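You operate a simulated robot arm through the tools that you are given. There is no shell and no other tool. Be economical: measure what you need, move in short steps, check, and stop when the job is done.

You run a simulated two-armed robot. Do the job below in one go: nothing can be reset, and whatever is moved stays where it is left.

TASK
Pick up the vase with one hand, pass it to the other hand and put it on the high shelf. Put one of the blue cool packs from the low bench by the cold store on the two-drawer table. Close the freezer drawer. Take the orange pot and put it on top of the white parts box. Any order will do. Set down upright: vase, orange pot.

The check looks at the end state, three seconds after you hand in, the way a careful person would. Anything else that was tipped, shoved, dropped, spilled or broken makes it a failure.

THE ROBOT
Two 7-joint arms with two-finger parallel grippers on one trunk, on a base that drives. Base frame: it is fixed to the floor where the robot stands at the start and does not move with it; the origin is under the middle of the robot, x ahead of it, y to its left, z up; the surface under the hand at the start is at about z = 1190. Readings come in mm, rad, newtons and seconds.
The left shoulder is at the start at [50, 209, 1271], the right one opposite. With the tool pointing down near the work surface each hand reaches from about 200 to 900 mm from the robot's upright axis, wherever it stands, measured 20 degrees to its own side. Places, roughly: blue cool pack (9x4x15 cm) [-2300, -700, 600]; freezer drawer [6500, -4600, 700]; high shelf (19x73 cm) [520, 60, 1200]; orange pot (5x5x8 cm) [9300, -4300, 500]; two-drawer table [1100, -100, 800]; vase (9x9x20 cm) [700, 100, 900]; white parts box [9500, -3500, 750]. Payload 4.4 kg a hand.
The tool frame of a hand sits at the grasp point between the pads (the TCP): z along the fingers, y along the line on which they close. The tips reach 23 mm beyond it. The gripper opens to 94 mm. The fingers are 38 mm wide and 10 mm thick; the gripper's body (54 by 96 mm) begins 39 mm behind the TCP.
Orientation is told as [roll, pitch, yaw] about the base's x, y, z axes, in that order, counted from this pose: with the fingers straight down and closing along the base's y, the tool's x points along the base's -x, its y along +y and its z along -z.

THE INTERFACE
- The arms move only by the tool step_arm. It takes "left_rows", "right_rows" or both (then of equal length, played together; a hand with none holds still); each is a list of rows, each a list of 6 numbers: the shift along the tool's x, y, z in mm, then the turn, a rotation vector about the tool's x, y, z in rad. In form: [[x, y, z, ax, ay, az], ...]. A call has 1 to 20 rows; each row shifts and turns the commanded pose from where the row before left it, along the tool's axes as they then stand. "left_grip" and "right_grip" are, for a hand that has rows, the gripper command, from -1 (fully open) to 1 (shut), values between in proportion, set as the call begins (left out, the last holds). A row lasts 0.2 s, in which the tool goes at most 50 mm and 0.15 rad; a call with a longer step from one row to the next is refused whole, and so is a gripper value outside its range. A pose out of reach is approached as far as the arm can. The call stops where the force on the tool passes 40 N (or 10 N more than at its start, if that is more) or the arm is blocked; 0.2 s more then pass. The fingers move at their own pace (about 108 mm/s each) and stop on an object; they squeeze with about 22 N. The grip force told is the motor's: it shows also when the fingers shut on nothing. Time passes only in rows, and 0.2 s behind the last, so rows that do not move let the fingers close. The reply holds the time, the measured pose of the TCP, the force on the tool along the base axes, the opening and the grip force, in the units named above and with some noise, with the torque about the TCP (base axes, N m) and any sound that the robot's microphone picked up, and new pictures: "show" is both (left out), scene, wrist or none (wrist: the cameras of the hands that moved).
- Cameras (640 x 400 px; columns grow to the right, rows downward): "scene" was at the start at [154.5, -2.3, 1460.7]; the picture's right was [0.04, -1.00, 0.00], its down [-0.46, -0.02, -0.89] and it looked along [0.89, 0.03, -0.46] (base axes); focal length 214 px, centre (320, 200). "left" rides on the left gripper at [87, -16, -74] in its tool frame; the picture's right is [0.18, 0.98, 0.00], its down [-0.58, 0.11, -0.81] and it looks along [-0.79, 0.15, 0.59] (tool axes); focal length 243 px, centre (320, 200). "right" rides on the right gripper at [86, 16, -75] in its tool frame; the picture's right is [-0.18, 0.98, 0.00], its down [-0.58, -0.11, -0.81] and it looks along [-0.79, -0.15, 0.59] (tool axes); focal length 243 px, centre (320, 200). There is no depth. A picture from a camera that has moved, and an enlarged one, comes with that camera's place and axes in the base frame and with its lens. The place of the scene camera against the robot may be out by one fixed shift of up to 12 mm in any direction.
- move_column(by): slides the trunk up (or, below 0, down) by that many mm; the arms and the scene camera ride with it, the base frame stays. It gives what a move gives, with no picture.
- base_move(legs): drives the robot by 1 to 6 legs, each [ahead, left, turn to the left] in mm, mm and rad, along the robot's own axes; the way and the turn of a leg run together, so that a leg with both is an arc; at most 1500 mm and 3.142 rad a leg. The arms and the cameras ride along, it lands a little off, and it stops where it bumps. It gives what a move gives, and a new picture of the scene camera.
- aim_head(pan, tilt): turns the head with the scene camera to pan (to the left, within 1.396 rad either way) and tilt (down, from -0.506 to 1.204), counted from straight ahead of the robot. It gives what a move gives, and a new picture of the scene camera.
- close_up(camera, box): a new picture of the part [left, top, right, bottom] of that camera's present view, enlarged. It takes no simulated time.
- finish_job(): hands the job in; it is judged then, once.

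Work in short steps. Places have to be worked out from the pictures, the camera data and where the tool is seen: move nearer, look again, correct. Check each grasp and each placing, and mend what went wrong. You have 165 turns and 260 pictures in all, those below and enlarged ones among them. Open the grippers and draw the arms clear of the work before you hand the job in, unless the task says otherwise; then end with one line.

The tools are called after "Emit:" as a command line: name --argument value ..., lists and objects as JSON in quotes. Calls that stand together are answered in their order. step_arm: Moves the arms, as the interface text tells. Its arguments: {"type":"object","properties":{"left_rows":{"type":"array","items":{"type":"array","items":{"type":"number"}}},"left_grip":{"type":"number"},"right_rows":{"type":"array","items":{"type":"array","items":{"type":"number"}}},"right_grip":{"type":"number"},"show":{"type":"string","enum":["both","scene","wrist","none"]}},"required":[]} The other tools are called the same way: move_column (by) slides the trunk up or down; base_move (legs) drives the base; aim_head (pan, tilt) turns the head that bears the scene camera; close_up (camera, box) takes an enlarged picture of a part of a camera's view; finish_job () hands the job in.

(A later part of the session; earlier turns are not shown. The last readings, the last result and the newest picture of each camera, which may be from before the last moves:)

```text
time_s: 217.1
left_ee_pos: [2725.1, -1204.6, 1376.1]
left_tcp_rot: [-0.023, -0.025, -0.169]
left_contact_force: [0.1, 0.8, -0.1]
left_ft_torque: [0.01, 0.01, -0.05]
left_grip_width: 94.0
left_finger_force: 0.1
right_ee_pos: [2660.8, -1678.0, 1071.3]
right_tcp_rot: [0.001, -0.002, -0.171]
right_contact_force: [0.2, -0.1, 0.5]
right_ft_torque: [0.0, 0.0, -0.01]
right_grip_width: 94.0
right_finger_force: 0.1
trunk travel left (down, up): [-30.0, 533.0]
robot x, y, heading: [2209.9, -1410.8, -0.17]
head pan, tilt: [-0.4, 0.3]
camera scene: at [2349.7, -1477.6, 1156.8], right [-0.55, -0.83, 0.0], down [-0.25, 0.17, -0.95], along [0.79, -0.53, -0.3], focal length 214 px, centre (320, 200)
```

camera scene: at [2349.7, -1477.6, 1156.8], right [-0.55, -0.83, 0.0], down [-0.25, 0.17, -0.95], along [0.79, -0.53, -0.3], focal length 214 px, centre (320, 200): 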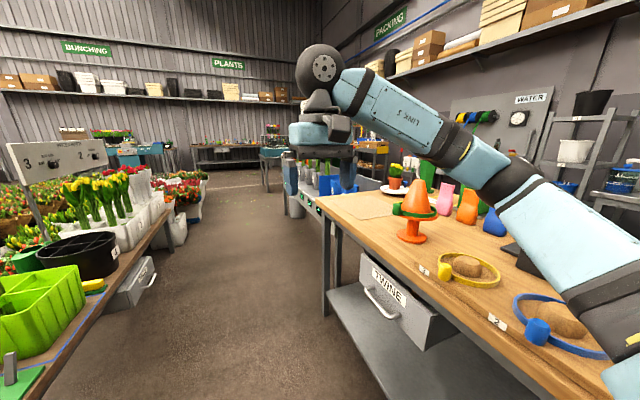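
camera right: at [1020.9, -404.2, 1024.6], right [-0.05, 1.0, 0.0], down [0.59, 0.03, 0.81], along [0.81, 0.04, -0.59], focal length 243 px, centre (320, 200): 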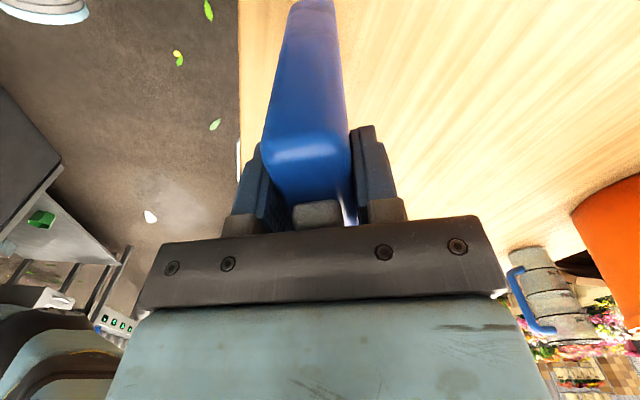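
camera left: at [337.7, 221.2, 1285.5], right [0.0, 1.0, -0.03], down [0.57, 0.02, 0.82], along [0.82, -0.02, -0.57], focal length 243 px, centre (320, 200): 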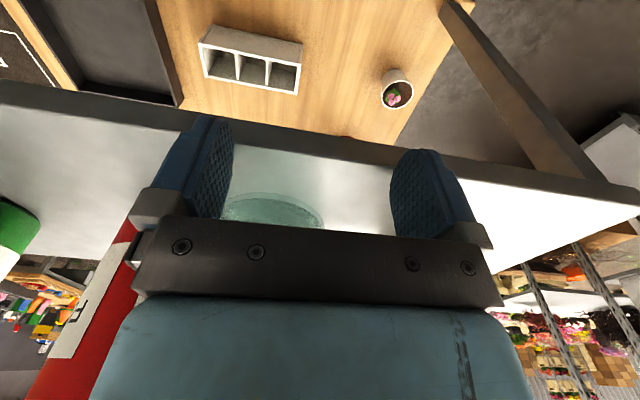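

I raise the trunk so that the arms clear the bench items, then continue down the middle of the aisle.

Emit:
move_column --by 250

Emit:
base_move --legs '[[1400, -80, 0]]'

```text
time_s: 219.7
left_ee_pos: [2724.4, -1203.2, 1624.9]
left_tcp_rot: [-0.024, -0.027, -0.167]
left_contact_force: [0.3, 0.5, 0.3]
left_ft_torque: [0.02, -0.01, -0.01]
left_grip_width: 94.1
left_finger_force: 0.0
right_ee_pos: [2660.9, -1676.3, 1322.1]
right_tcp_rot: [0.0, -0.001, -0.173]
right_contact_force: [0.3, 0.0, 0.4]
right_ft_torque: [0.0, 0.0, 0.01]
right_grip_width: 93.8
right_finger_force: 0.0
trunk travel left (down, up): [-280.0, 283.0]
robot x, y, heading: [2210.3, -1410.2, -0.171]
head pan, tilt: [-0.4, 0.3]
```

```text
time_s: 226.6
left_ee_pos: [4088.4, -1507.9, 1625.6]
left_tcp_rot: [-0.024, -0.026, -0.158]
left_contact_force: [1.0, -0.7, -0.7]
left_ft_torque: [-0.03, 0.02, 0.02]
left_grip_width: 94.2
left_finger_force: 0.1
right_ee_pos: [4027.3, -1982.7, 1321.3]
right_tcp_rot: [-0.001, -0.001, -0.16]
right_contact_force: [0.3, -0.4, -0.1]
right_ft_torque: [0.01, 0.01, 0.0]
right_grip_width: 93.8
right_finger_force: 0.2
trunk travel left (down, up): [-280.0, 283.0]
robot x, y, heading: [3575.3, -1718.0, -0.162]
head pan, tilt: [-0.4, 0.3]
camera scene: at [3714.3, -1786.0, 1406.9], right [-0.54, -0.84, 0.0], down [-0.25, 0.16, -0.95], along [0.8, -0.52, -0.3], focal length 214 px, centre (320, 200)
```

scene: 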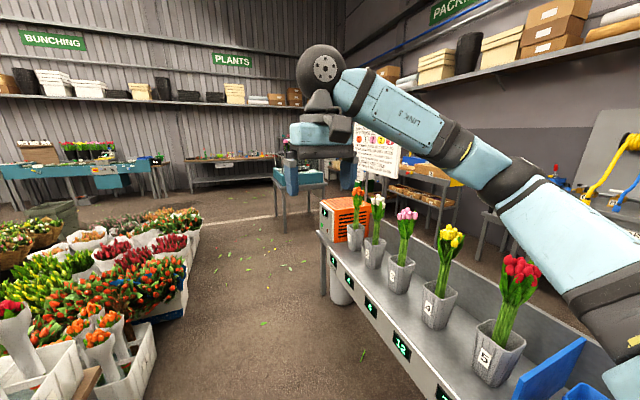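

Continue ahead past the low flower bench.

Emit:
base_move --legs '[[1450, -60, 0]]'

Emit:
aim_head --pan -0.9 --tilt 0.4

```text
time_s: 233.9
left_ee_pos: [5522.3, -1800.0, 1626.8]
left_tcp_rot: [-0.023, -0.026, -0.155]
left_contact_force: [0.1, 0.6, -0.2]
left_ft_torque: [-0.02, 0.01, -0.01]
left_grip_width: 93.9
left_finger_force: 0.1
right_ee_pos: [5464.1, -2273.7, 1321.5]
right_tcp_rot: [0.0, -0.002, -0.159]
right_contact_force: [0.3, -0.5, 0.1]
right_ft_torque: [-0.02, 0.02, 0.01]
right_grip_width: 94.2
right_finger_force: 0.0
trunk travel left (down, up): [-280.0, 283.0]
robot x, y, heading: [5011.1, -2013.2, -0.16]
head pan, tilt: [-0.4, 0.3]
camera scene: at [5150.4, -2078.1, 1406.9], right [-0.54, -0.84, 0.0], down [-0.25, 0.16, -0.95], along [0.8, -0.52, -0.3], focal length 214 px, centre (320, 200)
```

scene: 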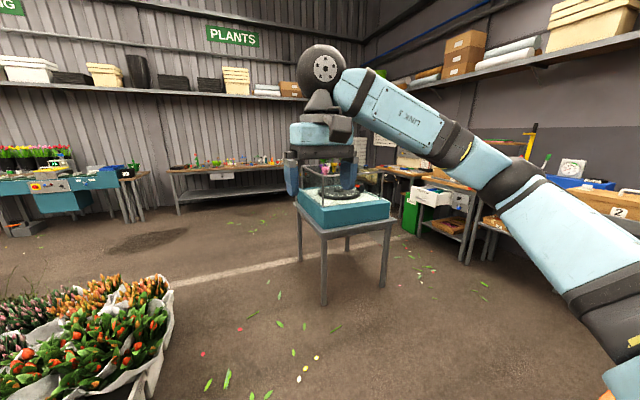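

```text
time_s: 234.8
left_ee_pos: [5522.8, -1800.0, 1626.4]
left_tcp_rot: [-0.023, -0.027, -0.155]
left_contact_force: [0.3, 0.5, 1.1]
left_ft_torque: [0.01, 0.01, -0.03]
left_grip_width: 94.2
left_finger_force: 0.2
right_ee_pos: [5463.8, -2273.7, 1321.4]
right_tcp_rot: [-0.001, -0.001, -0.159]
right_contact_force: [-0.1, -0.3, 0.0]
right_ft_torque: [0.01, 0.05, 0.0]
right_grip_width: 94.2
right_finger_force: 0.1
trunk travel left (down, up): [-280.0, 283.0]
robot x, y, heading: [5006.6, -2009.7, -0.162]
head pan, tilt: [-0.901, 0.4]
camera scene: at [5117.3, -2108.4, 1398.0], right [-0.87, -0.49, 0.0], down [-0.19, 0.34, -0.92], along [0.45, -0.8, -0.39], focal length 214 px, centre (320, 200)
```

scene: 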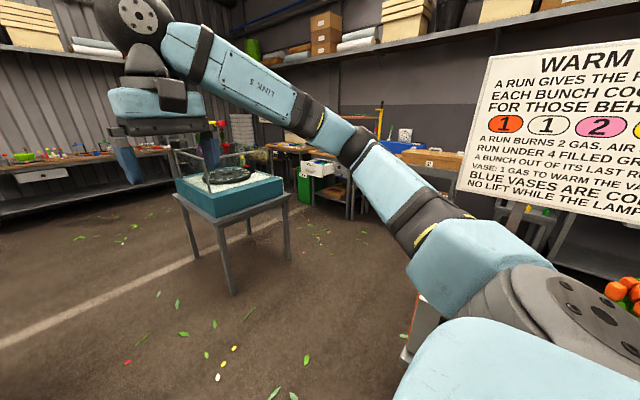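

Emit:
close_up --camera "scene" --box '[270, 110, 470, 235]'

```text
3.20 times, centred on (370, 172) of scene
camera zoom: at [5117.3, -2108.4, 1398.0], right [-0.87, -0.49, 0.0], down [-0.19, 0.34, -0.92], along [0.45, -0.8, -0.39], focal length 686 px, centre (160, 288)
```

zoom: 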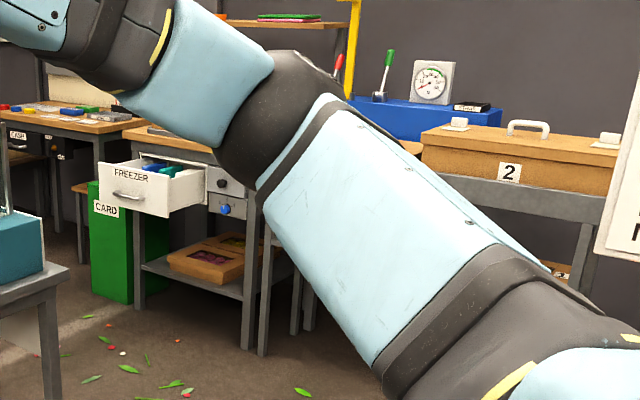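

The FREEZER drawer is open, front at about [6520, −4340]; it must be pushed toward −y about 300 mm. I route between the flower bench and the fish-tank table.

Emit:
base_move --legs '[[560, -250, 0], [0, 0, -1.15]]'

Emit:
aim_head --pan 0.15 --tilt 0.45

```text
time_s: 241.2
left_ee_pos: [5932.3, -2727.2, 1626.7]
left_tcp_rot: [-0.023, -0.026, -1.299]
left_contact_force: [0.4, 0.2, -1.0]
left_ft_torque: [0.01, -0.01, -0.01]
left_grip_width: 94.1
left_finger_force: 0.0
right_ee_pos: [5475.3, -2870.5, 1321.0]
right_tcp_rot: [0.0, -0.002, -1.303]
right_contact_force: [0.4, 0.6, 0.7]
right_ft_torque: [-0.04, 0.0, 0.03]
right_grip_width: 93.6
right_finger_force: 0.0
trunk travel left (down, up): [-280.0, 283.0]
robot x, y, heading: [5527.1, -2348.6, -1.302]
head pan, tilt: [-0.901, 0.4]
camera scene: at [5485.9, -2492.9, 1398.0], right [-0.81, 0.59, 0.0], down [0.23, 0.31, -0.92], along [-0.55, -0.74, -0.39], focal length 214 px, centre (320, 200)
```

scene: 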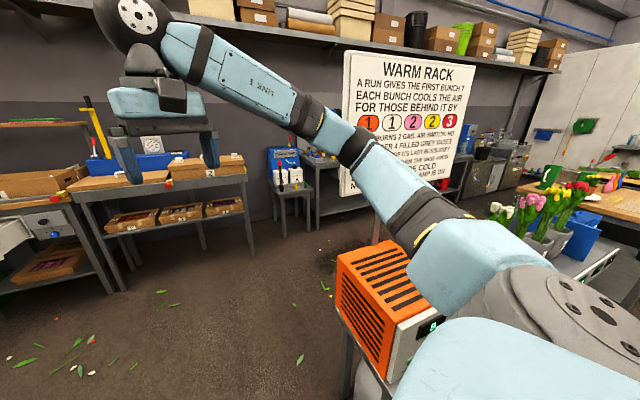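

```text
time_s: 242.5
left_ee_pos: [5934.2, -2727.4, 1627.3]
left_tcp_rot: [-0.029, -0.026, -1.298]
left_contact_force: [0.0, 0.3, -0.8]
left_ft_torque: [-0.02, 0.02, -0.01]
left_grip_width: 93.9
left_finger_force: 0.1
right_ee_pos: [5475.3, -2869.4, 1323.4]
right_tcp_rot: [0.0, -0.002, -1.304]
right_contact_force: [0.2, -0.2, 0.3]
right_ft_torque: [0.01, 0.01, -0.01]
right_grip_width: 94.1
right_finger_force: 0.1
trunk travel left (down, up): [-280.0, 283.0]
robot x, y, heading: [5526.3, -2345.5, -1.304]
head pan, tilt: [0.15, 0.45]
camera scene: at [5531.9, -2510.0, 1394.5], right [-1.0, 0.1, 0.0], down [0.04, 0.42, -0.91], along [-0.09, -0.9, -0.42], focal length 214 px, centre (320, 200)
```

scene: 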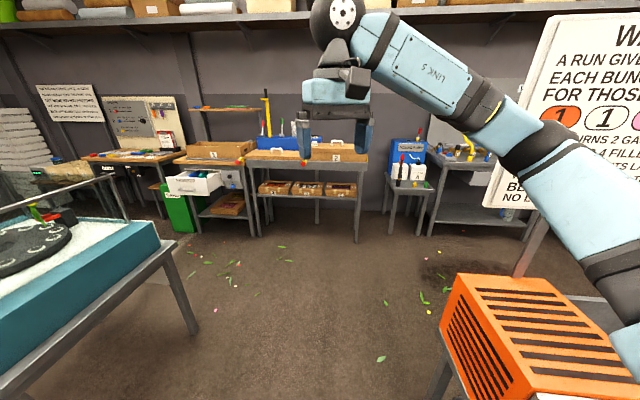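

Good view of the drawer. I drive to about [6000, −3950] via a waypoint clear of the tank table.

Emit:
base_move --legs '[[1146, -185, 0], [500, 219, 0]]'

Emit:
aim_head --pan 0.5 --tilt 0.7

```text
time_s: 251.1
left_ee_pos: [6412.5, -4289.8, 1625.8]
left_tcp_rot: [-0.024, -0.027, -1.293]
left_contact_force: [-0.1, 0.4, -0.4]
left_ft_torque: [-0.01, -0.01, -0.03]
left_grip_width: 93.9
left_finger_force: 0.0
right_ee_pos: [5957.4, -4437.3, 1321.1]
right_tcp_rot: [0.0, -0.001, -1.296]
right_contact_force: [-0.4, -1.0, 0.0]
right_ft_torque: [-0.02, -0.03, 0.0]
right_grip_width: 93.9
right_finger_force: 0.0
trunk travel left (down, up): [-280.0, 283.0]
robot x, y, heading: [6004.9, -3917.5, -1.296]
head pan, tilt: [0.15, 0.45]
camera scene: at [6009.3, -4076.0, 1394.0], right [-1.0, 0.1, 0.0], down [0.04, 0.43, -0.9], along [-0.09, -0.9, -0.43], focal length 214 px, centre (320, 200)
```

scene: 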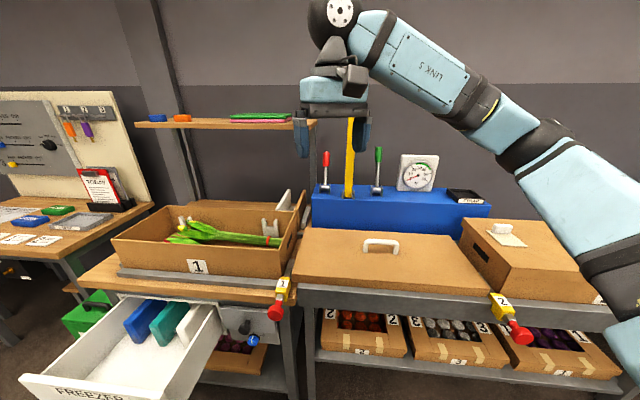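

```text
time_s: 251.9
left_ee_pos: [6414.2, -4288.9, 1626.8]
left_tcp_rot: [-0.029, -0.029, -1.29]
left_contact_force: [-0.3, -0.6, 0.0]
left_ft_torque: [0.0, 0.0, 0.01]
left_grip_width: 94.0
left_finger_force: 0.0
right_ee_pos: [5956.5, -4437.5, 1323.0]
right_tcp_rot: [-0.001, -0.001, -1.295]
right_contact_force: [-0.5, 0.4, 0.7]
right_ft_torque: [0.01, 0.0, -0.01]
right_grip_width: 94.0
right_finger_force: 0.1
trunk travel left (down, up): [-280.0, 283.0]
robot x, y, heading: [6005.6, -3911.8, -1.293]
head pan, tilt: [0.499, 0.7]
camera scene: at [6009.1, -4070.5, 1374.8], right [-0.99, 0.1, 0.0], down [0.06, 0.61, -0.79], along [-0.08, -0.79, -0.61], focal length 214 px, centre (320, 200)
```

scene: 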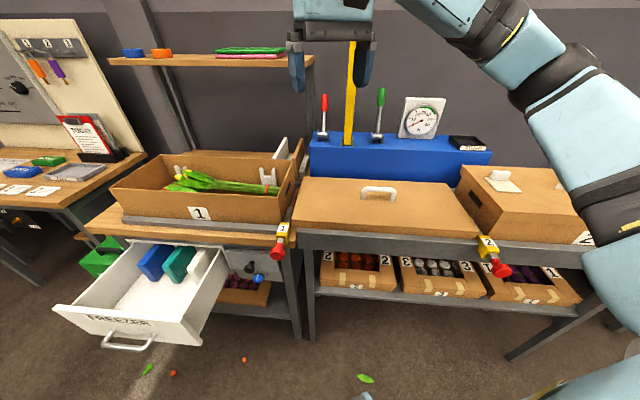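

The drawer protrudes ~260 mm. I turn the robot left to bring it in front of the right arm, then lower the trunk and orient the right hand toward the drawer.

Emit:
base_move --legs '[[0, 0, 0.54]]'

Emit:
move_column --by -270

Emit:
step_arm --right_rows '[[0, 0, 0, 0, 0, 0.15], [0, 0, 0, 0, 0, 0.15], [0, 0, 0, 0, 0, 0.15], [0, 0, 0, 0, 0, 0.15], [0, 0, 0, 0, 0, 0.15], [0, 0, 0, 0, 0, 0.15], [0, 0, 0, 0, 0, 0.1], [0, 0, 0, 0, -0.15, 0], [0, 0, 0, 0, -0.15, 0], [0, 0, 0, 0, -0.15, 0], [0, 0, 0, 0, -0.15, 0], [0, 0, 0, 0, -0.15, 0], [0, 0, 0, 0, -0.15, 0], [0, 0, 0, 0, -0.15, 0]]' --right_grip 1

```text
time_s: 253.9
left_ee_pos: [6549.6, -4022.4, 1627.1]
left_tcp_rot: [-0.028, -0.028, -0.746]
left_contact_force: [0.2, 0.1, 0.2]
left_ft_torque: [0.0, 0.02, -0.01]
left_grip_width: 94.0
left_finger_force: 0.0
right_ee_pos: [6235.1, -4386.2, 1321.6]
right_tcp_rot: [0.001, -0.002, -0.749]
right_contact_force: [0.9, 0.7, 0.0]
right_ft_torque: [-0.01, 0.01, 0.02]
right_grip_width: 94.4
right_finger_force: 0.0
trunk travel left (down, up): [-280.0, 283.0]
robot x, y, heading: [6001.9, -3915.2, -0.751]
head pan, tilt: [0.499, 0.7]
camera scene: at [6085.4, -4043.4, 1372.9], right [-0.91, -0.42, 0.0], down [-0.27, 0.57, -0.78], along [0.33, -0.71, -0.63], focal length 214 px, centre (320, 200)
```

scene: 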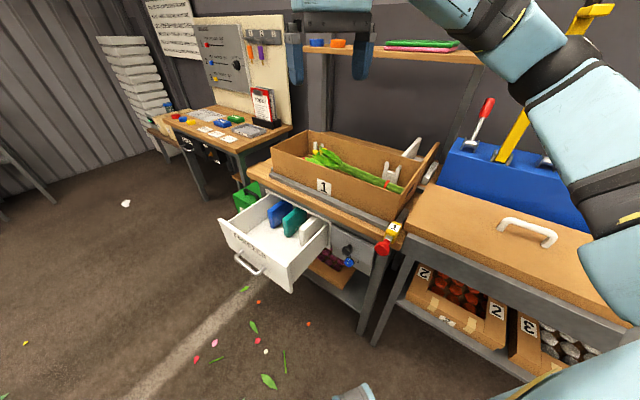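

```text
time_s: 256.6
left_ee_pos: [6548.7, -4022.4, 1356.4]
left_tcp_rot: [-0.026, -0.028, -0.745]
left_contact_force: [-0.1, 0.5, 0.1]
left_ft_torque: [0.01, 0.0, 0.01]
left_grip_width: 93.8
left_finger_force: 0.1
right_ee_pos: [6235.2, -4385.8, 1051.5]
right_tcp_rot: [0.002, -0.002, -0.749]
right_contact_force: [0.2, -0.2, 0.2]
right_ft_torque: [0.05, -0.02, 0.01]
right_grip_width: 94.0
right_finger_force: 0.0
trunk travel left (down, up): [-10.0, 553.0]
robot x, y, heading: [6005.9, -3911.9, -0.748]
head pan, tilt: [0.499, 0.7]
```

```text
time_s: 259.6
left_ee_pos: [6549.3, -4021.8, 1355.9]
left_tcp_rot: [-0.027, -0.028, -0.744]
left_contact_force: [0.4, 1.0, 0.6]
left_ft_torque: [0.02, 0.01, 0.01]
left_grip_width: 93.8
left_finger_force: 0.0
right_ee_pos: [6235.8, -4384.9, 1052.0]
right_tcp_rot: [0.004, -1.055, -1.752]
right_contact_force: [-0.4, -0.2, 0.3]
right_ft_torque: [0.02, 0.0, 0.02]
right_grip_width: 0.0
right_finger_force: 21.9
trunk travel left (down, up): [-10.0, 553.0]
robot x, y, heading: [6004.2, -3918.1, -0.75]
head pan, tilt: [0.499, 0.7]
camera scene: at [6085.3, -4042.4, 1101.9], right [-0.91, -0.42, 0.0], down [-0.27, 0.58, -0.77], along [0.32, -0.7, -0.64], focal length 214 px, centre (320, 200)
camera right: at [6271.7, -4282.1, 1013.1], right [0.95, -0.26, 0.16], down [-0.04, 0.43, 0.9], along [-0.31, -0.87, 0.4], focal length 243 px, centre (320, 200)
```

scene: 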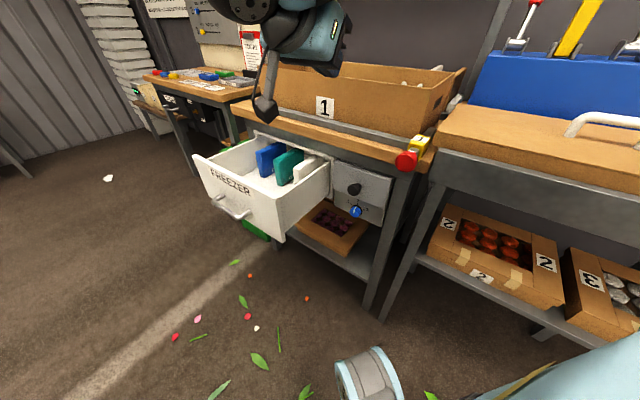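
right: 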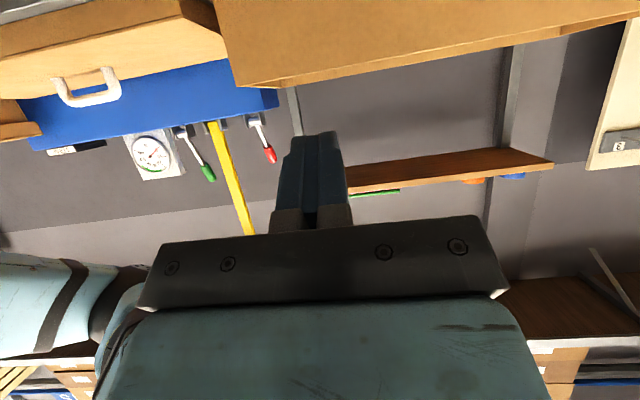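

The drawer face spans [6345, −4375]–[6722, −4444], z 625–760. I level the closed right hand a bit more and bring it in front of the face centre at z≈735.

Emit:
step_arm --right_rows '[[0, 0, 0, 0, -0.15, 0], [0, 0, 0, 0, -0.15, 0], [7.5, 0, -34.2, 0, 0, 0], [7.5, 0, -34.2, 0, 0, 0], [7.5, 0, -34.2, 0, 0, 0], [7.5, 0, -34.2, 0, 0, 0], [0, 42, 0, 0, 0, 0], [0, 42, 0, 0, 0, 0], [0, 42, 0, 0, 0, 0], [0, 42, 0, 0, 0, 0], [0, 42, 0, 0, 0, 0], [0, 42, 0, 0, 0, 0], [0, 42, 0, 0, 0, 0]]' --show "scene"

```text
time_s: 262.4
left_ee_pos: [6550.0, -4022.3, 1355.6]
left_tcp_rot: [-0.026, -0.025, -0.745]
left_contact_force: [-0.5, 0.4, -0.1]
left_ft_torque: [-0.02, -0.02, 0.02]
left_grip_width: 94.1
left_finger_force: 0.1
right_ee_pos: [6546.8, -4311.0, 1059.8]
right_tcp_rot: [0.046, -1.338, -1.806]
right_contact_force: [1.2, 0.7, -0.8]
right_ft_torque: [0.03, -0.02, 0.01]
right_grip_width: 0.0
right_finger_force: 21.9
trunk travel left (down, up): [-10.0, 553.0]
robot x, y, heading: [6003.9, -3917.2, -0.747]
head pan, tilt: [0.499, 0.7]
camera scene: at [6085.4, -4043.6, 1101.7], right [-0.91, -0.42, 0.0], down [-0.27, 0.58, -0.77], along [0.32, -0.7, -0.64], focal length 214 px, centre (320, 200)
```

scene: 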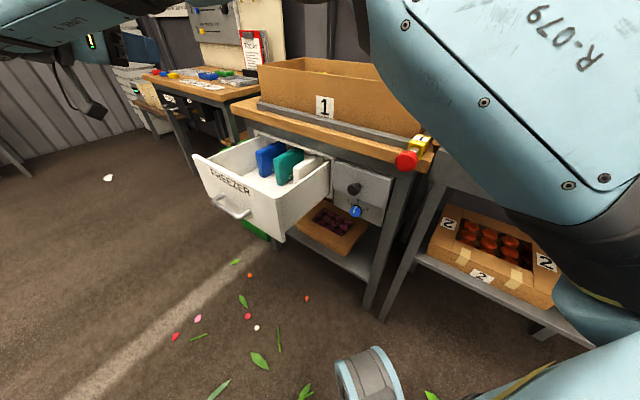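

Now descend ~320 mm in front of the drawer.

Emit:
step_arm --right_rows '[[38.7, 0, 8.8, 0, 0, 0], [38.7, 0, 8.8, 0, 0, 0], [38.7, 0, 8.8, 0, 0, 0], [38.7, 0, 8.8, 0, 0, 0], [38.7, 0, 8.8, 0, 0, 0], [38.7, 0, 8.8, 0, 0, 0], [38.7, 0, 8.8, 0, 0, 0], [38.7, 0, 8.8, 0, 0, 0]]'

```text
time_s: 264.2
left_ee_pos: [6548.6, -4023.1, 1356.1]
left_tcp_rot: [-0.027, -0.027, -0.746]
left_contact_force: [-0.4, 0.1, 0.3]
left_ft_torque: [0.0, 0.02, 0.0]
left_grip_width: 94.1
left_finger_force: 0.0
right_ee_pos: [6551.2, -4300.8, 733.1]
right_tcp_rot: [0.006, -1.35, -1.756]
right_contact_force: [-0.3, -0.1, -0.1]
right_ft_torque: [0.01, 0.0, 0.0]
right_grip_width: 0.1
right_finger_force: 22.4
trunk travel left (down, up): [-10.0, 553.0]
robot x, y, heading: [6003.7, -3910.8, -0.748]
head pan, tilt: [0.499, 0.7]
camera scene: at [6085.5, -4043.3, 1101.9], right [-0.91, -0.42, 0.0], down [-0.27, 0.58, -0.77], along [0.32, -0.7, -0.64], focal length 214 px, centre (320, 200)
camera right: at [6583.6, -4214.3, 665.5], right [0.96, -0.21, 0.18], down [0.01, 0.67, 0.74], along [-0.28, -0.71, 0.64], focal length 243 px, centre (320, 200)
```

scene: 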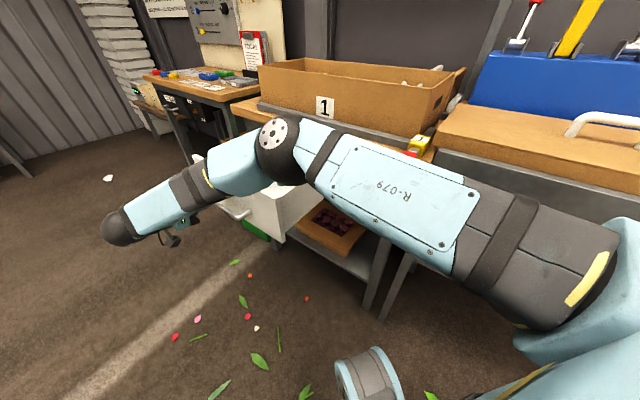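
right: 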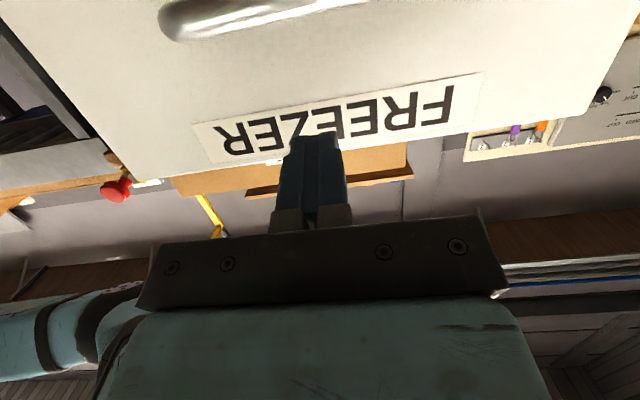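

The elbow points toward the bench in this stance, so pushing would drive it into the box. I raise the hand again, restore it, and re-station squarely in front of the drawer.

Emit:
step_arm --right_rows '[[-38.7, 0, -8.8, 0, 0, 0], [-38.7, 0, -8.8, 0, 0, 0], [-38.7, 0, -8.8, 0, 0, 0], [-38.7, 0, -8.8, 0, 0, 0], [-38.7, 0, -8.8, 0, 0, 0], [-38.7, 0, -8.8, 0, 0, 0], [-38.7, 0, -8.8, 0, 0, 0], [-38.7, 0, -8.8, 0, 0, 0]]' --show "none"

Emit:
step_arm --right_rows '[[0, -30, 0, 0, 0.15, 0], [0, -30, 0, 0, 0.15, 0], [0, -30, 0, 0, 0.15, 0], [0, -30, 0, 0, 0.15, 0], [0, -30, 0, 0, 0.15, 0], [0, -30, 0, 0, 0.15, 0], [0, 0, 0, 0, 0.15, 0], [0, 0, 0, 0, 0.15, 0], [0, 0, 0, 0, 0.15, 0], [0, 0, 0, 0, 0, -0.15], [0, 0, 0, 0, 0, -0.15], [0, 0, 0, 0, 0, -0.15], [0, 0, 0, 0, 0, -0.15], [0, 0, 0, 0, 0, -0.15], [0, 0, 0, 0, 0, -0.1]]' --show "scene"

```text
time_s: 266.0
left_ee_pos: [6547.1, -4022.4, 1356.3]
left_tcp_rot: [-0.027, -0.028, -0.746]
left_contact_force: [0.4, -1.3, -0.4]
left_ft_torque: [0.03, -0.05, -0.03]
left_grip_width: 94.1
left_finger_force: 0.0
right_ee_pos: [6549.0, -4302.2, 1052.4]
right_tcp_rot: [0.008, -1.349, -1.76]
right_contact_force: [-0.5, -1.1, 0.8]
right_ft_torque: [0.02, 0.04, -0.03]
right_grip_width: 0.0
right_finger_force: 22.0
trunk travel left (down, up): [-10.0, 553.0]
robot x, y, heading: [6004.1, -3913.7, -0.746]
head pan, tilt: [0.499, 0.7]
```

```text
time_s: 269.2
left_ee_pos: [6548.6, -4022.7, 1356.5]
left_tcp_rot: [-0.027, -0.028, -0.744]
left_contact_force: [-0.6, 1.0, -0.2]
left_ft_torque: [0.0, -0.02, 0.02]
left_grip_width: 94.0
left_finger_force: 0.2
right_ee_pos: [6371.6, -4267.0, 1053.3]
right_tcp_rot: [0.0, -0.005, -0.898]
right_contact_force: [-0.5, -0.1, 0.6]
right_ft_torque: [-0.01, 0.0, 0.0]
right_grip_width: 0.0
right_finger_force: 21.7
trunk travel left (down, up): [-10.0, 553.0]
robot x, y, heading: [6006.2, -3917.0, -0.748]
head pan, tilt: [0.499, 0.7]
camera scene: at [6085.2, -4043.0, 1101.8], right [-0.91, -0.42, 0.0], down [-0.27, 0.58, -0.77], along [0.32, -0.7, -0.64], focal length 214 px, centre (320, 200)
```

scene: 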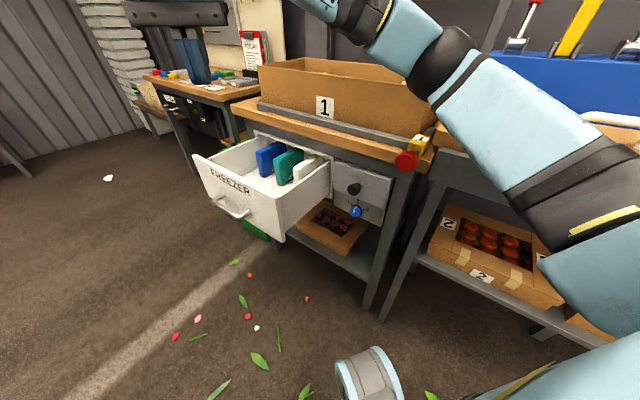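

Emit:
base_move --legs '[[0, 0, -0.85], [0, 440, 0]]'

```text
time_s: 276.0
left_ee_pos: [6720.3, -4408.7, 1357.4]
left_tcp_rot: [-0.029, -0.029, -1.6]
left_contact_force: [0.0, 0.5, 0.4]
left_ft_torque: [-0.03, -0.03, -0.02]
left_grip_width: 94.2
left_finger_force: 0.1
right_ee_pos: [6417.3, -4438.7, 1052.2]
right_tcp_rot: [-0.001, 0.0, -1.752]
right_contact_force: [-0.7, 0.5, -0.2]
right_ft_torque: [-0.01, -0.03, 0.01]
right_grip_width: 0.0
right_finger_force: 22.0
trunk travel left (down, up): [-10.0, 553.0]
robot x, y, heading: [6441.7, -3928.2, -1.604]
head pan, tilt: [0.499, 0.7]
stopped in leg 2: the robot was blocked; the commanded pose is now the measured one
camera scene: at [6401.7, -4080.2, 1101.5], right [-0.92, 0.4, 0.0], down [0.26, 0.59, -0.77], along [-0.31, -0.7, -0.64], focal length 214 px, centre (320, 200)
```

scene: 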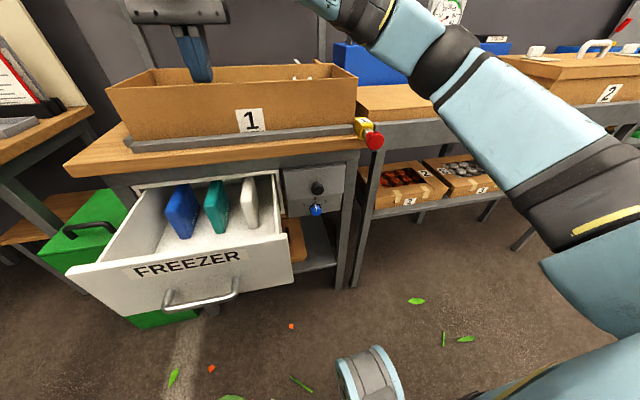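

I stand in front of the drawer (slight bump at the end; I ease right 15 mm). Then the hand goes back, tilts 40° forward and down in front of the face.

Emit:
base_move --legs '[[0, -15, 0]]'

Emit:
step_arm --right_rows '[[43, 22, 0, 0, 0, 0], [43, 22, 0, 0, 0, 0], [43, 22, 0, 0, 0, 0], [0, 0, 0, 0, -0.14, 0], [0, 0, 0, 0, -0.14, 0], [0, 0, 0, 0, -0.14, 0], [0, 0, 0, 0, -0.14, 0], [0, 0, 0, 0, -0.14, 0], [26.1, 0, 31, 0, 0, 0], [26.1, 0, 31, 0, 0, 0], [26.1, 0, 31, 0, 0, 0], [26.1, 0, 31, 0, 0, 0]]'

```text
time_s: 276.8
left_ee_pos: [6704.3, -4411.0, 1357.2]
left_tcp_rot: [-0.026, -0.029, -1.599]
left_contact_force: [-0.5, -0.7, 0.4]
left_ft_torque: [-0.01, -0.02, 0.01]
left_grip_width: 93.9
left_finger_force: 0.1
right_ee_pos: [6402.7, -4439.1, 1053.4]
right_tcp_rot: [0.002, -0.001, -1.753]
right_contact_force: [-0.1, -0.8, 0.0]
right_ft_torque: [0.0, -0.03, -0.01]
right_grip_width: 0.1
right_finger_force: 22.4
trunk travel left (down, up): [-10.0, 553.0]
robot x, y, heading: [6427.5, -3928.7, -1.599]
head pan, tilt: [0.499, 0.7]
camera scene: at [6386.2, -4080.1, 1101.8], right [-0.92, 0.4, 0.0], down [0.26, 0.58, -0.77], along [-0.31, -0.71, -0.64], focal length 214 px, centre (320, 200)
```

scene: 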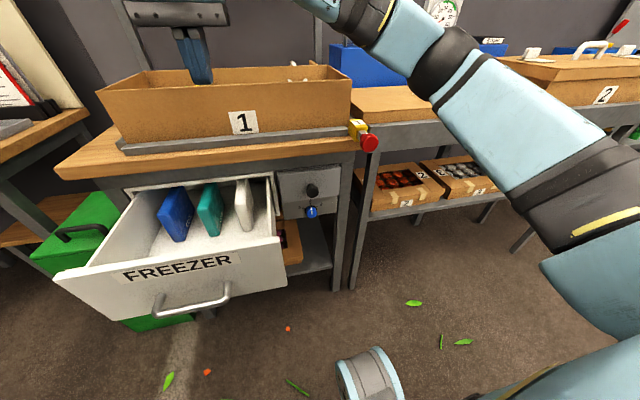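

```text
time_s: 279.4
left_ee_pos: [6706.9, -4409.5, 1357.0]
left_tcp_rot: [-0.029, -0.029, -1.597]
left_contact_force: [-0.2, -1.0, 0.1]
left_ft_torque: [-0.03, -0.04, 0.03]
left_grip_width: 94.1
left_finger_force: 0.1
right_ee_pos: [6491.4, -4325.1, 890.2]
right_tcp_rot: [-0.001, -0.7, -1.752]
right_contact_force: [0.5, 1.0, -0.1]
right_ft_torque: [0.01, 0.02, 0.01]
right_grip_width: 0.0
right_finger_force: 21.5
trunk travel left (down, up): [-10.0, 553.0]
robot x, y, heading: [6429.2, -3930.9, -1.605]
head pan, tilt: [0.499, 0.7]
camera scene: at [6386.7, -4080.5, 1102.0], right [-0.92, 0.4, 0.0], down [0.26, 0.58, -0.77], along [-0.31, -0.71, -0.64], focal length 214 px, centre (320, 200)
camera right: at [6529.0, -4215.8, 890.3], right [0.94, -0.32, 0.12], down [-0.09, 0.1, 0.99], along [-0.32, -0.94, 0.06], focal length 243 px, centre (320, 200)
```

scene: 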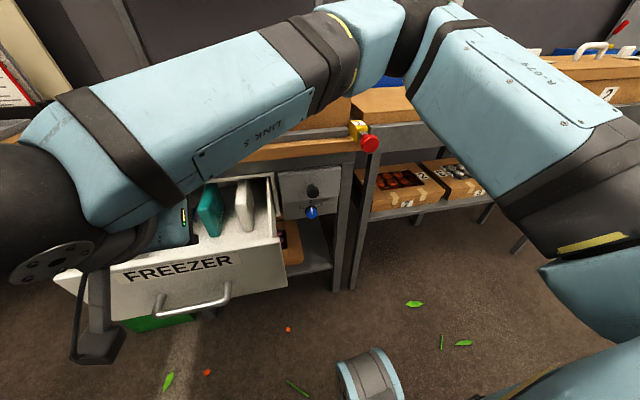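
right: 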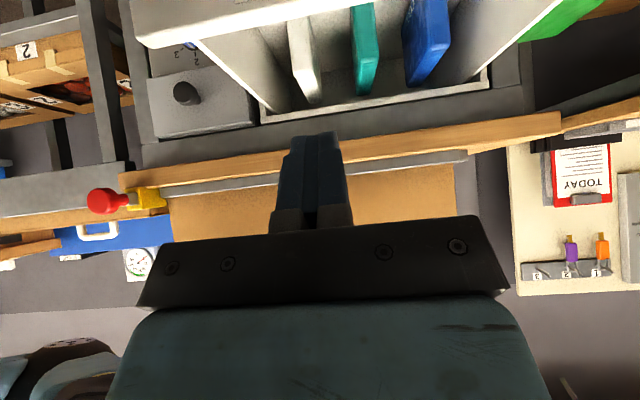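

Hand clears the drawer front. I descend the remaining 160 mm to face height.

Emit:
step_arm --right_rows '[[26.1, 0, 31, 0, 0, 0], [26.1, 0, 31, 0, 0, 0], [26.1, 0, 31, 0, 0, 0], [26.1, 0, 31, 0, 0, 0]]'

```text
time_s: 280.4
left_ee_pos: [6705.3, -4411.6, 1357.7]
left_tcp_rot: [-0.029, -0.028, -1.599]
left_contact_force: [0.3, -0.6, 0.4]
left_ft_torque: [-0.06, 0.02, -0.01]
left_grip_width: 93.9
left_finger_force: 0.1
right_ee_pos: [6490.5, -4325.3, 727.2]
right_tcp_rot: [0.001, -0.701, -1.753]
right_contact_force: [0.1, 0.4, -0.3]
right_ft_torque: [-0.02, 0.0, -0.01]
right_grip_width: 0.0
right_finger_force: 21.8
trunk travel left (down, up): [-10.0, 553.0]
robot x, y, heading: [6425.7, -3929.8, -1.604]
head pan, tilt: [0.499, 0.7]
camera scene: at [6386.7, -4080.5, 1102.1], right [-0.92, 0.4, 0.0], down [0.26, 0.58, -0.77], along [-0.31, -0.71, -0.64], focal length 214 px, centre (320, 200)
camera right: at [6527.8, -4216.2, 727.8], right [0.94, -0.32, 0.12], down [-0.09, 0.09, 0.99], along [-0.33, -0.94, 0.06], focal length 243 px, centre (320, 200)
```

scene: 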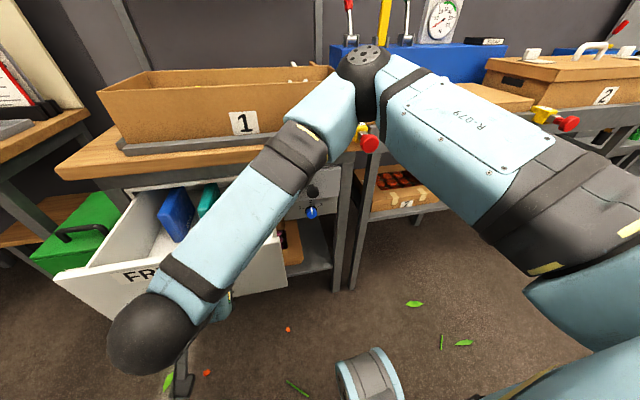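
right: 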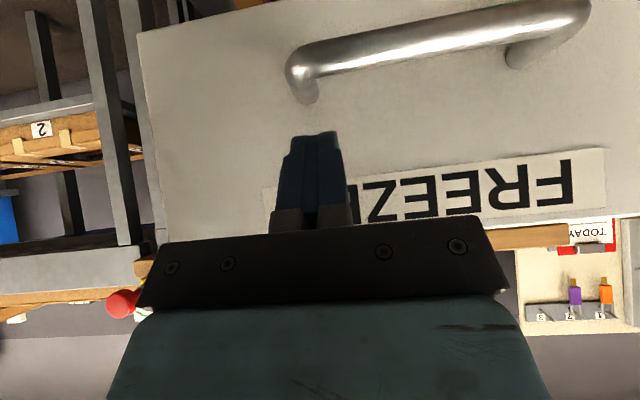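

The fingers aim at the face right of centre, above the handle. I push forward along the drawer's axis.

Emit:
step_arm --right_rows '[[-19.1, 0, 16.1, 0, 0, 0], [-19.1, 0, 16.1, 0, 0, 0], [-15.3, 0, 12.9, 0, 0, 0], [-15.3, 0, 12.9, 0, 0, 0], [-15.3, 0, 12.9, 0, 0, 0], [-15.3, 0, 12.9, 0, 0, 0]]'

```text
time_s: 281.8
left_ee_pos: [6703.0, -4409.5, 1357.8]
left_tcp_rot: [-0.031, -0.028, -1.598]
left_contact_force: [0.2, -0.3, 1.0]
left_ft_torque: [0.02, 0.0, 0.02]
left_grip_width: 94.0
left_finger_force: 0.1
right_ee_pos: [6466.8, -4453.0, 729.3]
right_tcp_rot: [0.0, -0.702, -1.753]
right_contact_force: [0.1, -1.0, 0.1]
right_ft_torque: [-0.03, 0.01, -0.02]
right_grip_width: 0.1
right_finger_force: 21.6
trunk travel left (down, up): [-10.0, 553.0]
robot x, y, heading: [6429.2, -3928.0, -1.602]
head pan, tilt: [0.499, 0.7]
camera scene: at [6386.5, -4080.5, 1101.9], right [-0.92, 0.4, 0.0], down [0.26, 0.58, -0.77], along [-0.31, -0.71, -0.64], focal length 214 px, centre (320, 200)
camera right: at [6504.5, -4344.3, 728.5], right [0.94, -0.32, 0.12], down [-0.09, 0.09, 0.99], along [-0.32, -0.94, 0.06], focal length 243 px, centre (320, 200)
```

scene: 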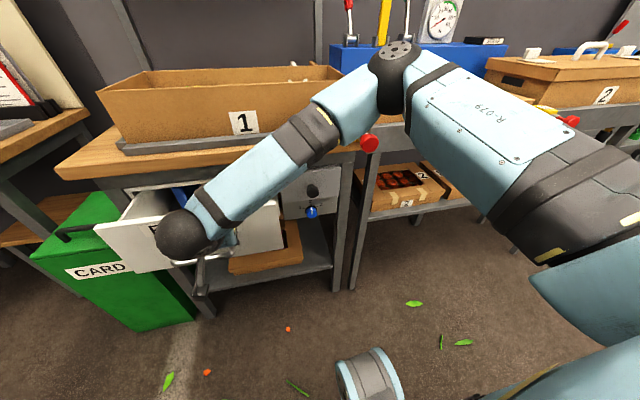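
right: 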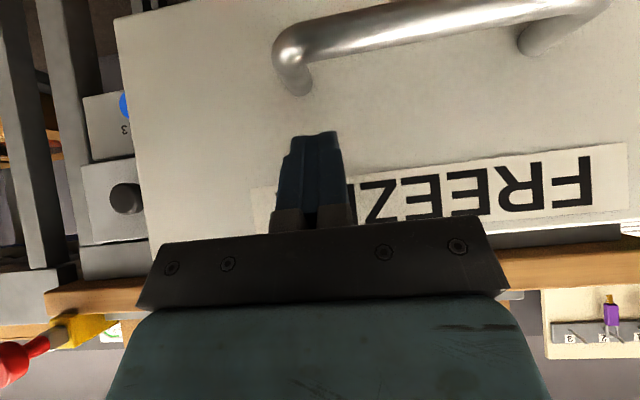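

The drawer slides in with little force. Continue.

Emit:
step_arm --right_rows '[[-15.3, 0, 12.9, 0, 0, 0], [-15.3, 0, 12.9, 0, 0, 0], [-15.3, 0, 12.9, 0, 0, 0], [-15.3, 0, 12.9, 0, 0, 0], [-15.3, 0, 12.9, 0, 0, 0]]'

```text
time_s: 283.0
left_ee_pos: [6705.2, -4409.9, 1357.2]
left_tcp_rot: [-0.031, -0.027, -1.597]
left_contact_force: [-0.4, 0.0, 0.5]
left_ft_torque: [-0.01, 0.05, -0.02]
left_grip_width: 94.1
left_finger_force: 0.0
right_ee_pos: [6449.2, -4552.8, 728.9]
right_tcp_rot: [0.0, -0.702, -1.754]
right_contact_force: [-0.3, 0.6, 0.0]
right_ft_torque: [0.0, -0.04, 0.0]
right_grip_width: 0.0
right_finger_force: 22.1
trunk travel left (down, up): [-10.0, 553.0]
robot x, y, heading: [6430.8, -3929.6, -1.602]
head pan, tilt: [0.499, 0.7]
camera scene: at [6386.6, -4080.5, 1101.8], right [-0.92, 0.4, 0.0], down [0.26, 0.58, -0.77], along [-0.31, -0.71, -0.64], focal length 214 px, centre (320, 200)
camera right: at [6486.3, -4443.0, 729.2], right [0.94, -0.32, 0.12], down [-0.09, 0.09, 0.99], along [-0.32, -0.94, 0.06], focal length 243 px, centre (320, 200)
```

scene: 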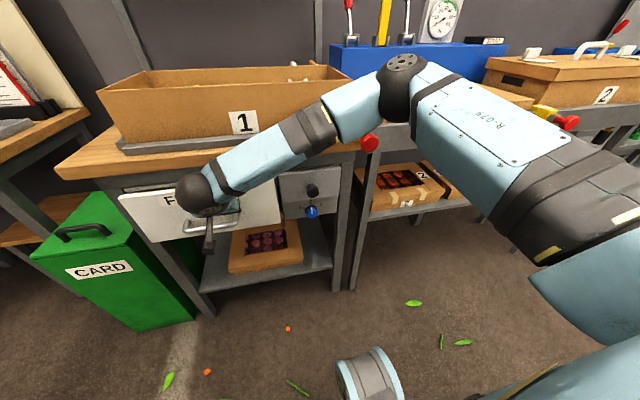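
right: 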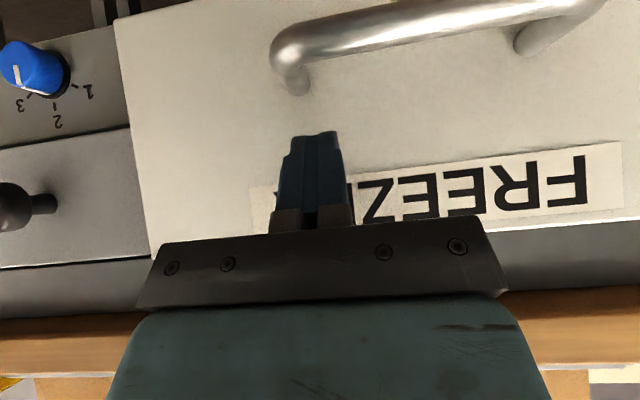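

Nearly closed. Pushing further in 10 mm steps until it resists.

Emit:
step_arm --right_rows '[[-7.65, 0, 6.45, 0, 0, 0], [-7.65, 0, 6.45, 0, 0, 0], [-7.65, 0, 6.45, 0, 0, 0], [-7.65, 0, 6.45, 0, 0, 0], [-7.65, 0, 6.45, 0, 0, 0], [-7.65, 0, 6.45, 0, 0, 0]]'

```text
time_s: 284.0
left_ee_pos: [6704.9, -4408.1, 1358.2]
left_tcp_rot: [-0.033, -0.029, -1.597]
left_contact_force: [0.5, -0.4, -0.8]
left_ft_torque: [0.03, 0.04, 0.01]
left_grip_width: 94.0
left_finger_force: 0.0
right_ee_pos: [6445.0, -4580.0, 728.3]
right_tcp_rot: [0.0, -0.691, -1.747]
right_contact_force: [-3.6, 23.3, 19.7]
right_ft_torque: [-0.61, -0.04, -0.28]
right_grip_width: 0.0
right_finger_force: 22.2
trunk travel left (down, up): [-10.0, 553.0]
robot x, y, heading: [6428.2, -3927.7, -1.603]
head pan, tilt: [0.499, 0.7]
stopped in row 4 (right hand): the force on the tool passed its limit at 49 N (the readings are from after the stop); the commanded pose is now the measured one
camera scene: at [6386.7, -4078.6, 1102.0], right [-0.92, 0.4, 0.0], down [0.26, 0.58, -0.77], along [-0.31, -0.71, -0.64], focal length 214 px, centre (320, 200)
camera right: at [6482.1, -4470.3, 728.9], right [0.94, -0.31, 0.12], down [-0.09, 0.09, 0.99], along [-0.32, -0.95, 0.05], focal length 243 px, centre (320, 200)
```

scene: 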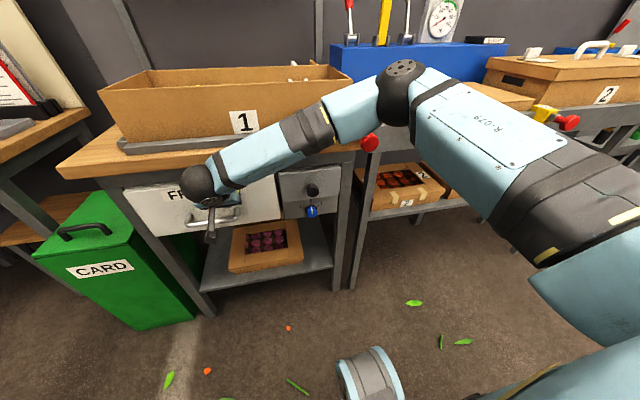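
right: 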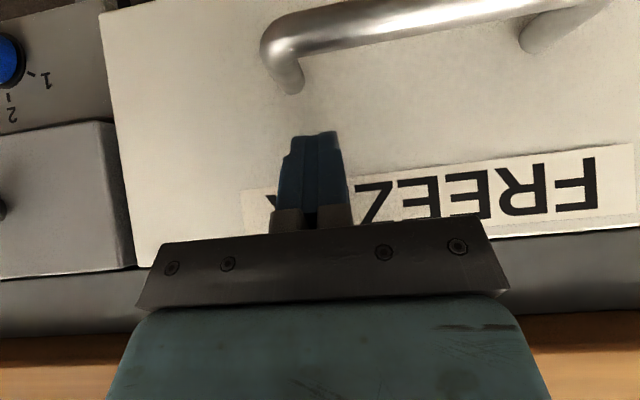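

Firm resistance (49 N). I draw the hand back and inspect the drawer.

Emit:
step_arm --right_rows '[[15.3, 0, -12.9, 0, 0, 0], [23, 0, -19.3, 0, 0, 0], [30, 0, -25, 0, 0, 0], [30, 0, -25, 0, 0, 0], [30, 0, -25, 0, 0, 0], [30, 0, -25, 0, 0, 0]]'

Emit:
close_up --camera "scene" --box '[80, 130, 360, 305]'

```text
time_s: 285.4
left_ee_pos: [6705.5, -4409.0, 1357.5]
left_tcp_rot: [-0.03, -0.028, -1.597]
left_contact_force: [0.3, 0.1, 0.3]
left_ft_torque: [-0.01, 0.0, -0.03]
left_grip_width: 93.9
left_finger_force: 0.1
right_ee_pos: [6481.0, -4376.4, 727.7]
right_tcp_rot: [-0.004, -0.691, -1.749]
right_contact_force: [-0.6, -0.6, 0.1]
right_ft_torque: [0.03, 0.02, 0.02]
right_grip_width: 0.1
right_finger_force: 22.4
trunk travel left (down, up): [-10.0, 553.0]
robot x, y, heading: [6431.1, -3927.7, -1.605]
head pan, tilt: [0.499, 0.7]
camera scene: at [6386.9, -4079.6, 1102.0], right [-0.92, 0.4, 0.0], down [0.26, 0.58, -0.77], along [-0.31, -0.71, -0.64], focal length 214 px, centre (320, 200)
camera right: at [6518.1, -4268.0, 729.0], right [0.94, -0.31, 0.12], down [-0.09, 0.09, 0.99], along [-0.32, -0.95, 0.05], focal length 243 px, centre (320, 200)
```

scene: 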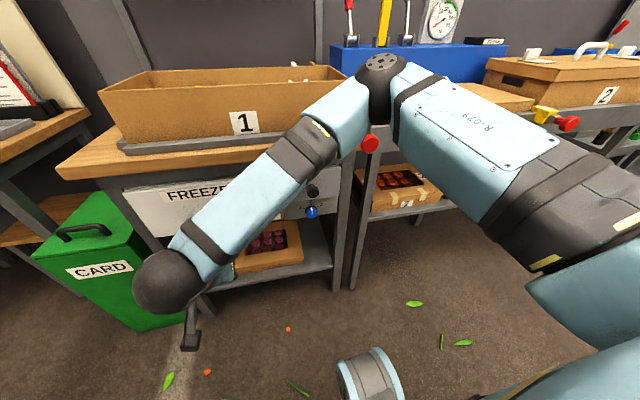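
right: 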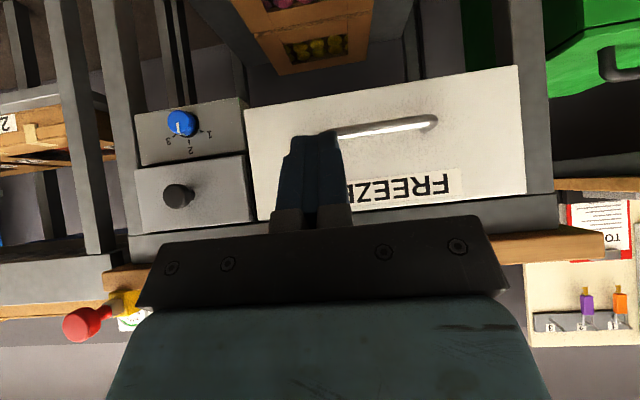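

```text
2.29 times, centred on (220, 218) of scene
camera zoom: at [6386.9, -4079.6, 1102.0], right [-0.92, 0.4, 0.0], down [0.26, 0.58, -0.77], along [-0.31, -0.71, -0.64], focal length 490 px, centre (549, 160)
```

zoom: 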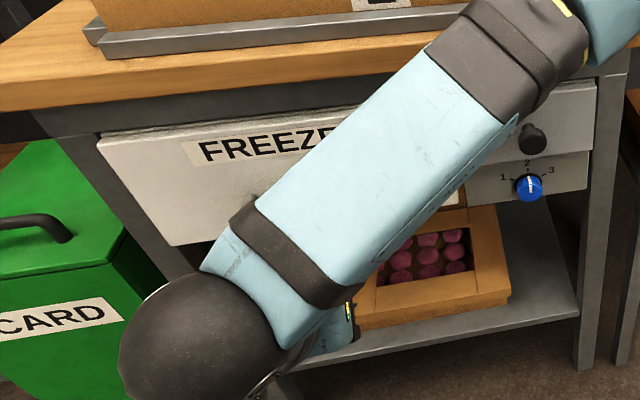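

It looks shut. I raise the hand away and check the seam.

Emit:
step_arm --right_rows '[[-26.1, 0, -31, 0, 0, 0], [-26.1, 0, -31, 0, 0, 0], [-26.1, 0, -31, 0, 0, 0], [-26.1, 0, -31, 0, 0, 0], [-26.1, 0, -31, 0, 0, 0], [-26.1, 0, -31, 0, 0, 0], [-26.1, 0, -31, 0, 0, 0], [-26.1, 0, -31, 0, 0, 0]]' --show "none"

Emit:
close_up --camera "scene" --box '[80, 130, 360, 305]'

Emit:
close_up --camera "right" --box '[100, 0, 640, 240]'

```text
time_s: 287.2
left_ee_pos: [6705.6, -4408.8, 1358.0]
left_tcp_rot: [-0.03, -0.029, -1.601]
left_contact_force: [0.0, -0.7, 0.6]
left_ft_torque: [-0.02, 0.01, -0.02]
left_grip_width: 93.9
left_finger_force: 0.1
right_ee_pos: [6481.7, -4379.9, 1052.3]
right_tcp_rot: [-0.003, -0.693, -1.748]
right_contact_force: [-0.2, 0.8, -0.1]
right_ft_torque: [0.0, -0.02, 0.0]
right_grip_width: 0.0
right_finger_force: 21.7
trunk travel left (down, up): [-10.0, 553.0]
robot x, y, heading: [6428.1, -3926.2, -1.603]
head pan, tilt: [0.499, 0.7]
```

```text
2.29 times, centred on (220, 218) of scene
camera zoom: at [6386.5, -4079.4, 1102.1], right [-0.92, 0.4, 0.0], down [0.26, 0.58, -0.77], along [-0.31, -0.71, -0.64], focal length 490 px, centre (549, 160)
```

zoom: 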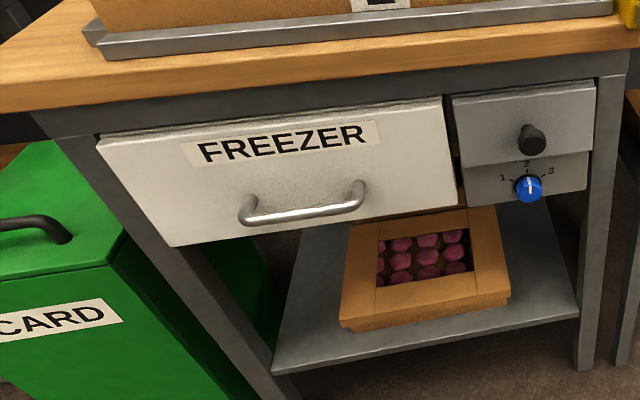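

```text
1.19 times, centred on (370, 120) of right
camera zoom: at [6518.2, -4271.3, 1053.1], right [0.94, -0.31, 0.12], down [-0.09, 0.09, 0.99], along [-0.32, -0.95, 0.05], focal length 288 px, centre (261, 295)
```

zoom: 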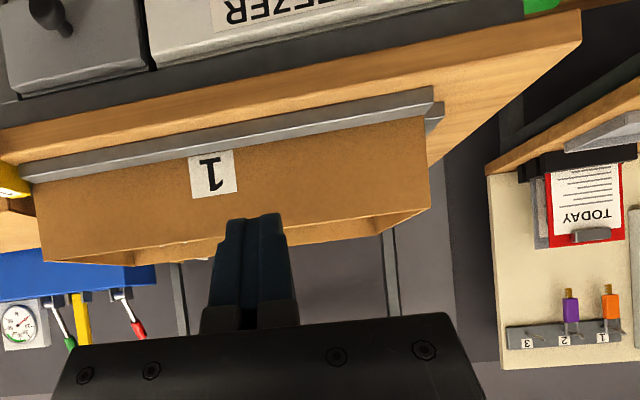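

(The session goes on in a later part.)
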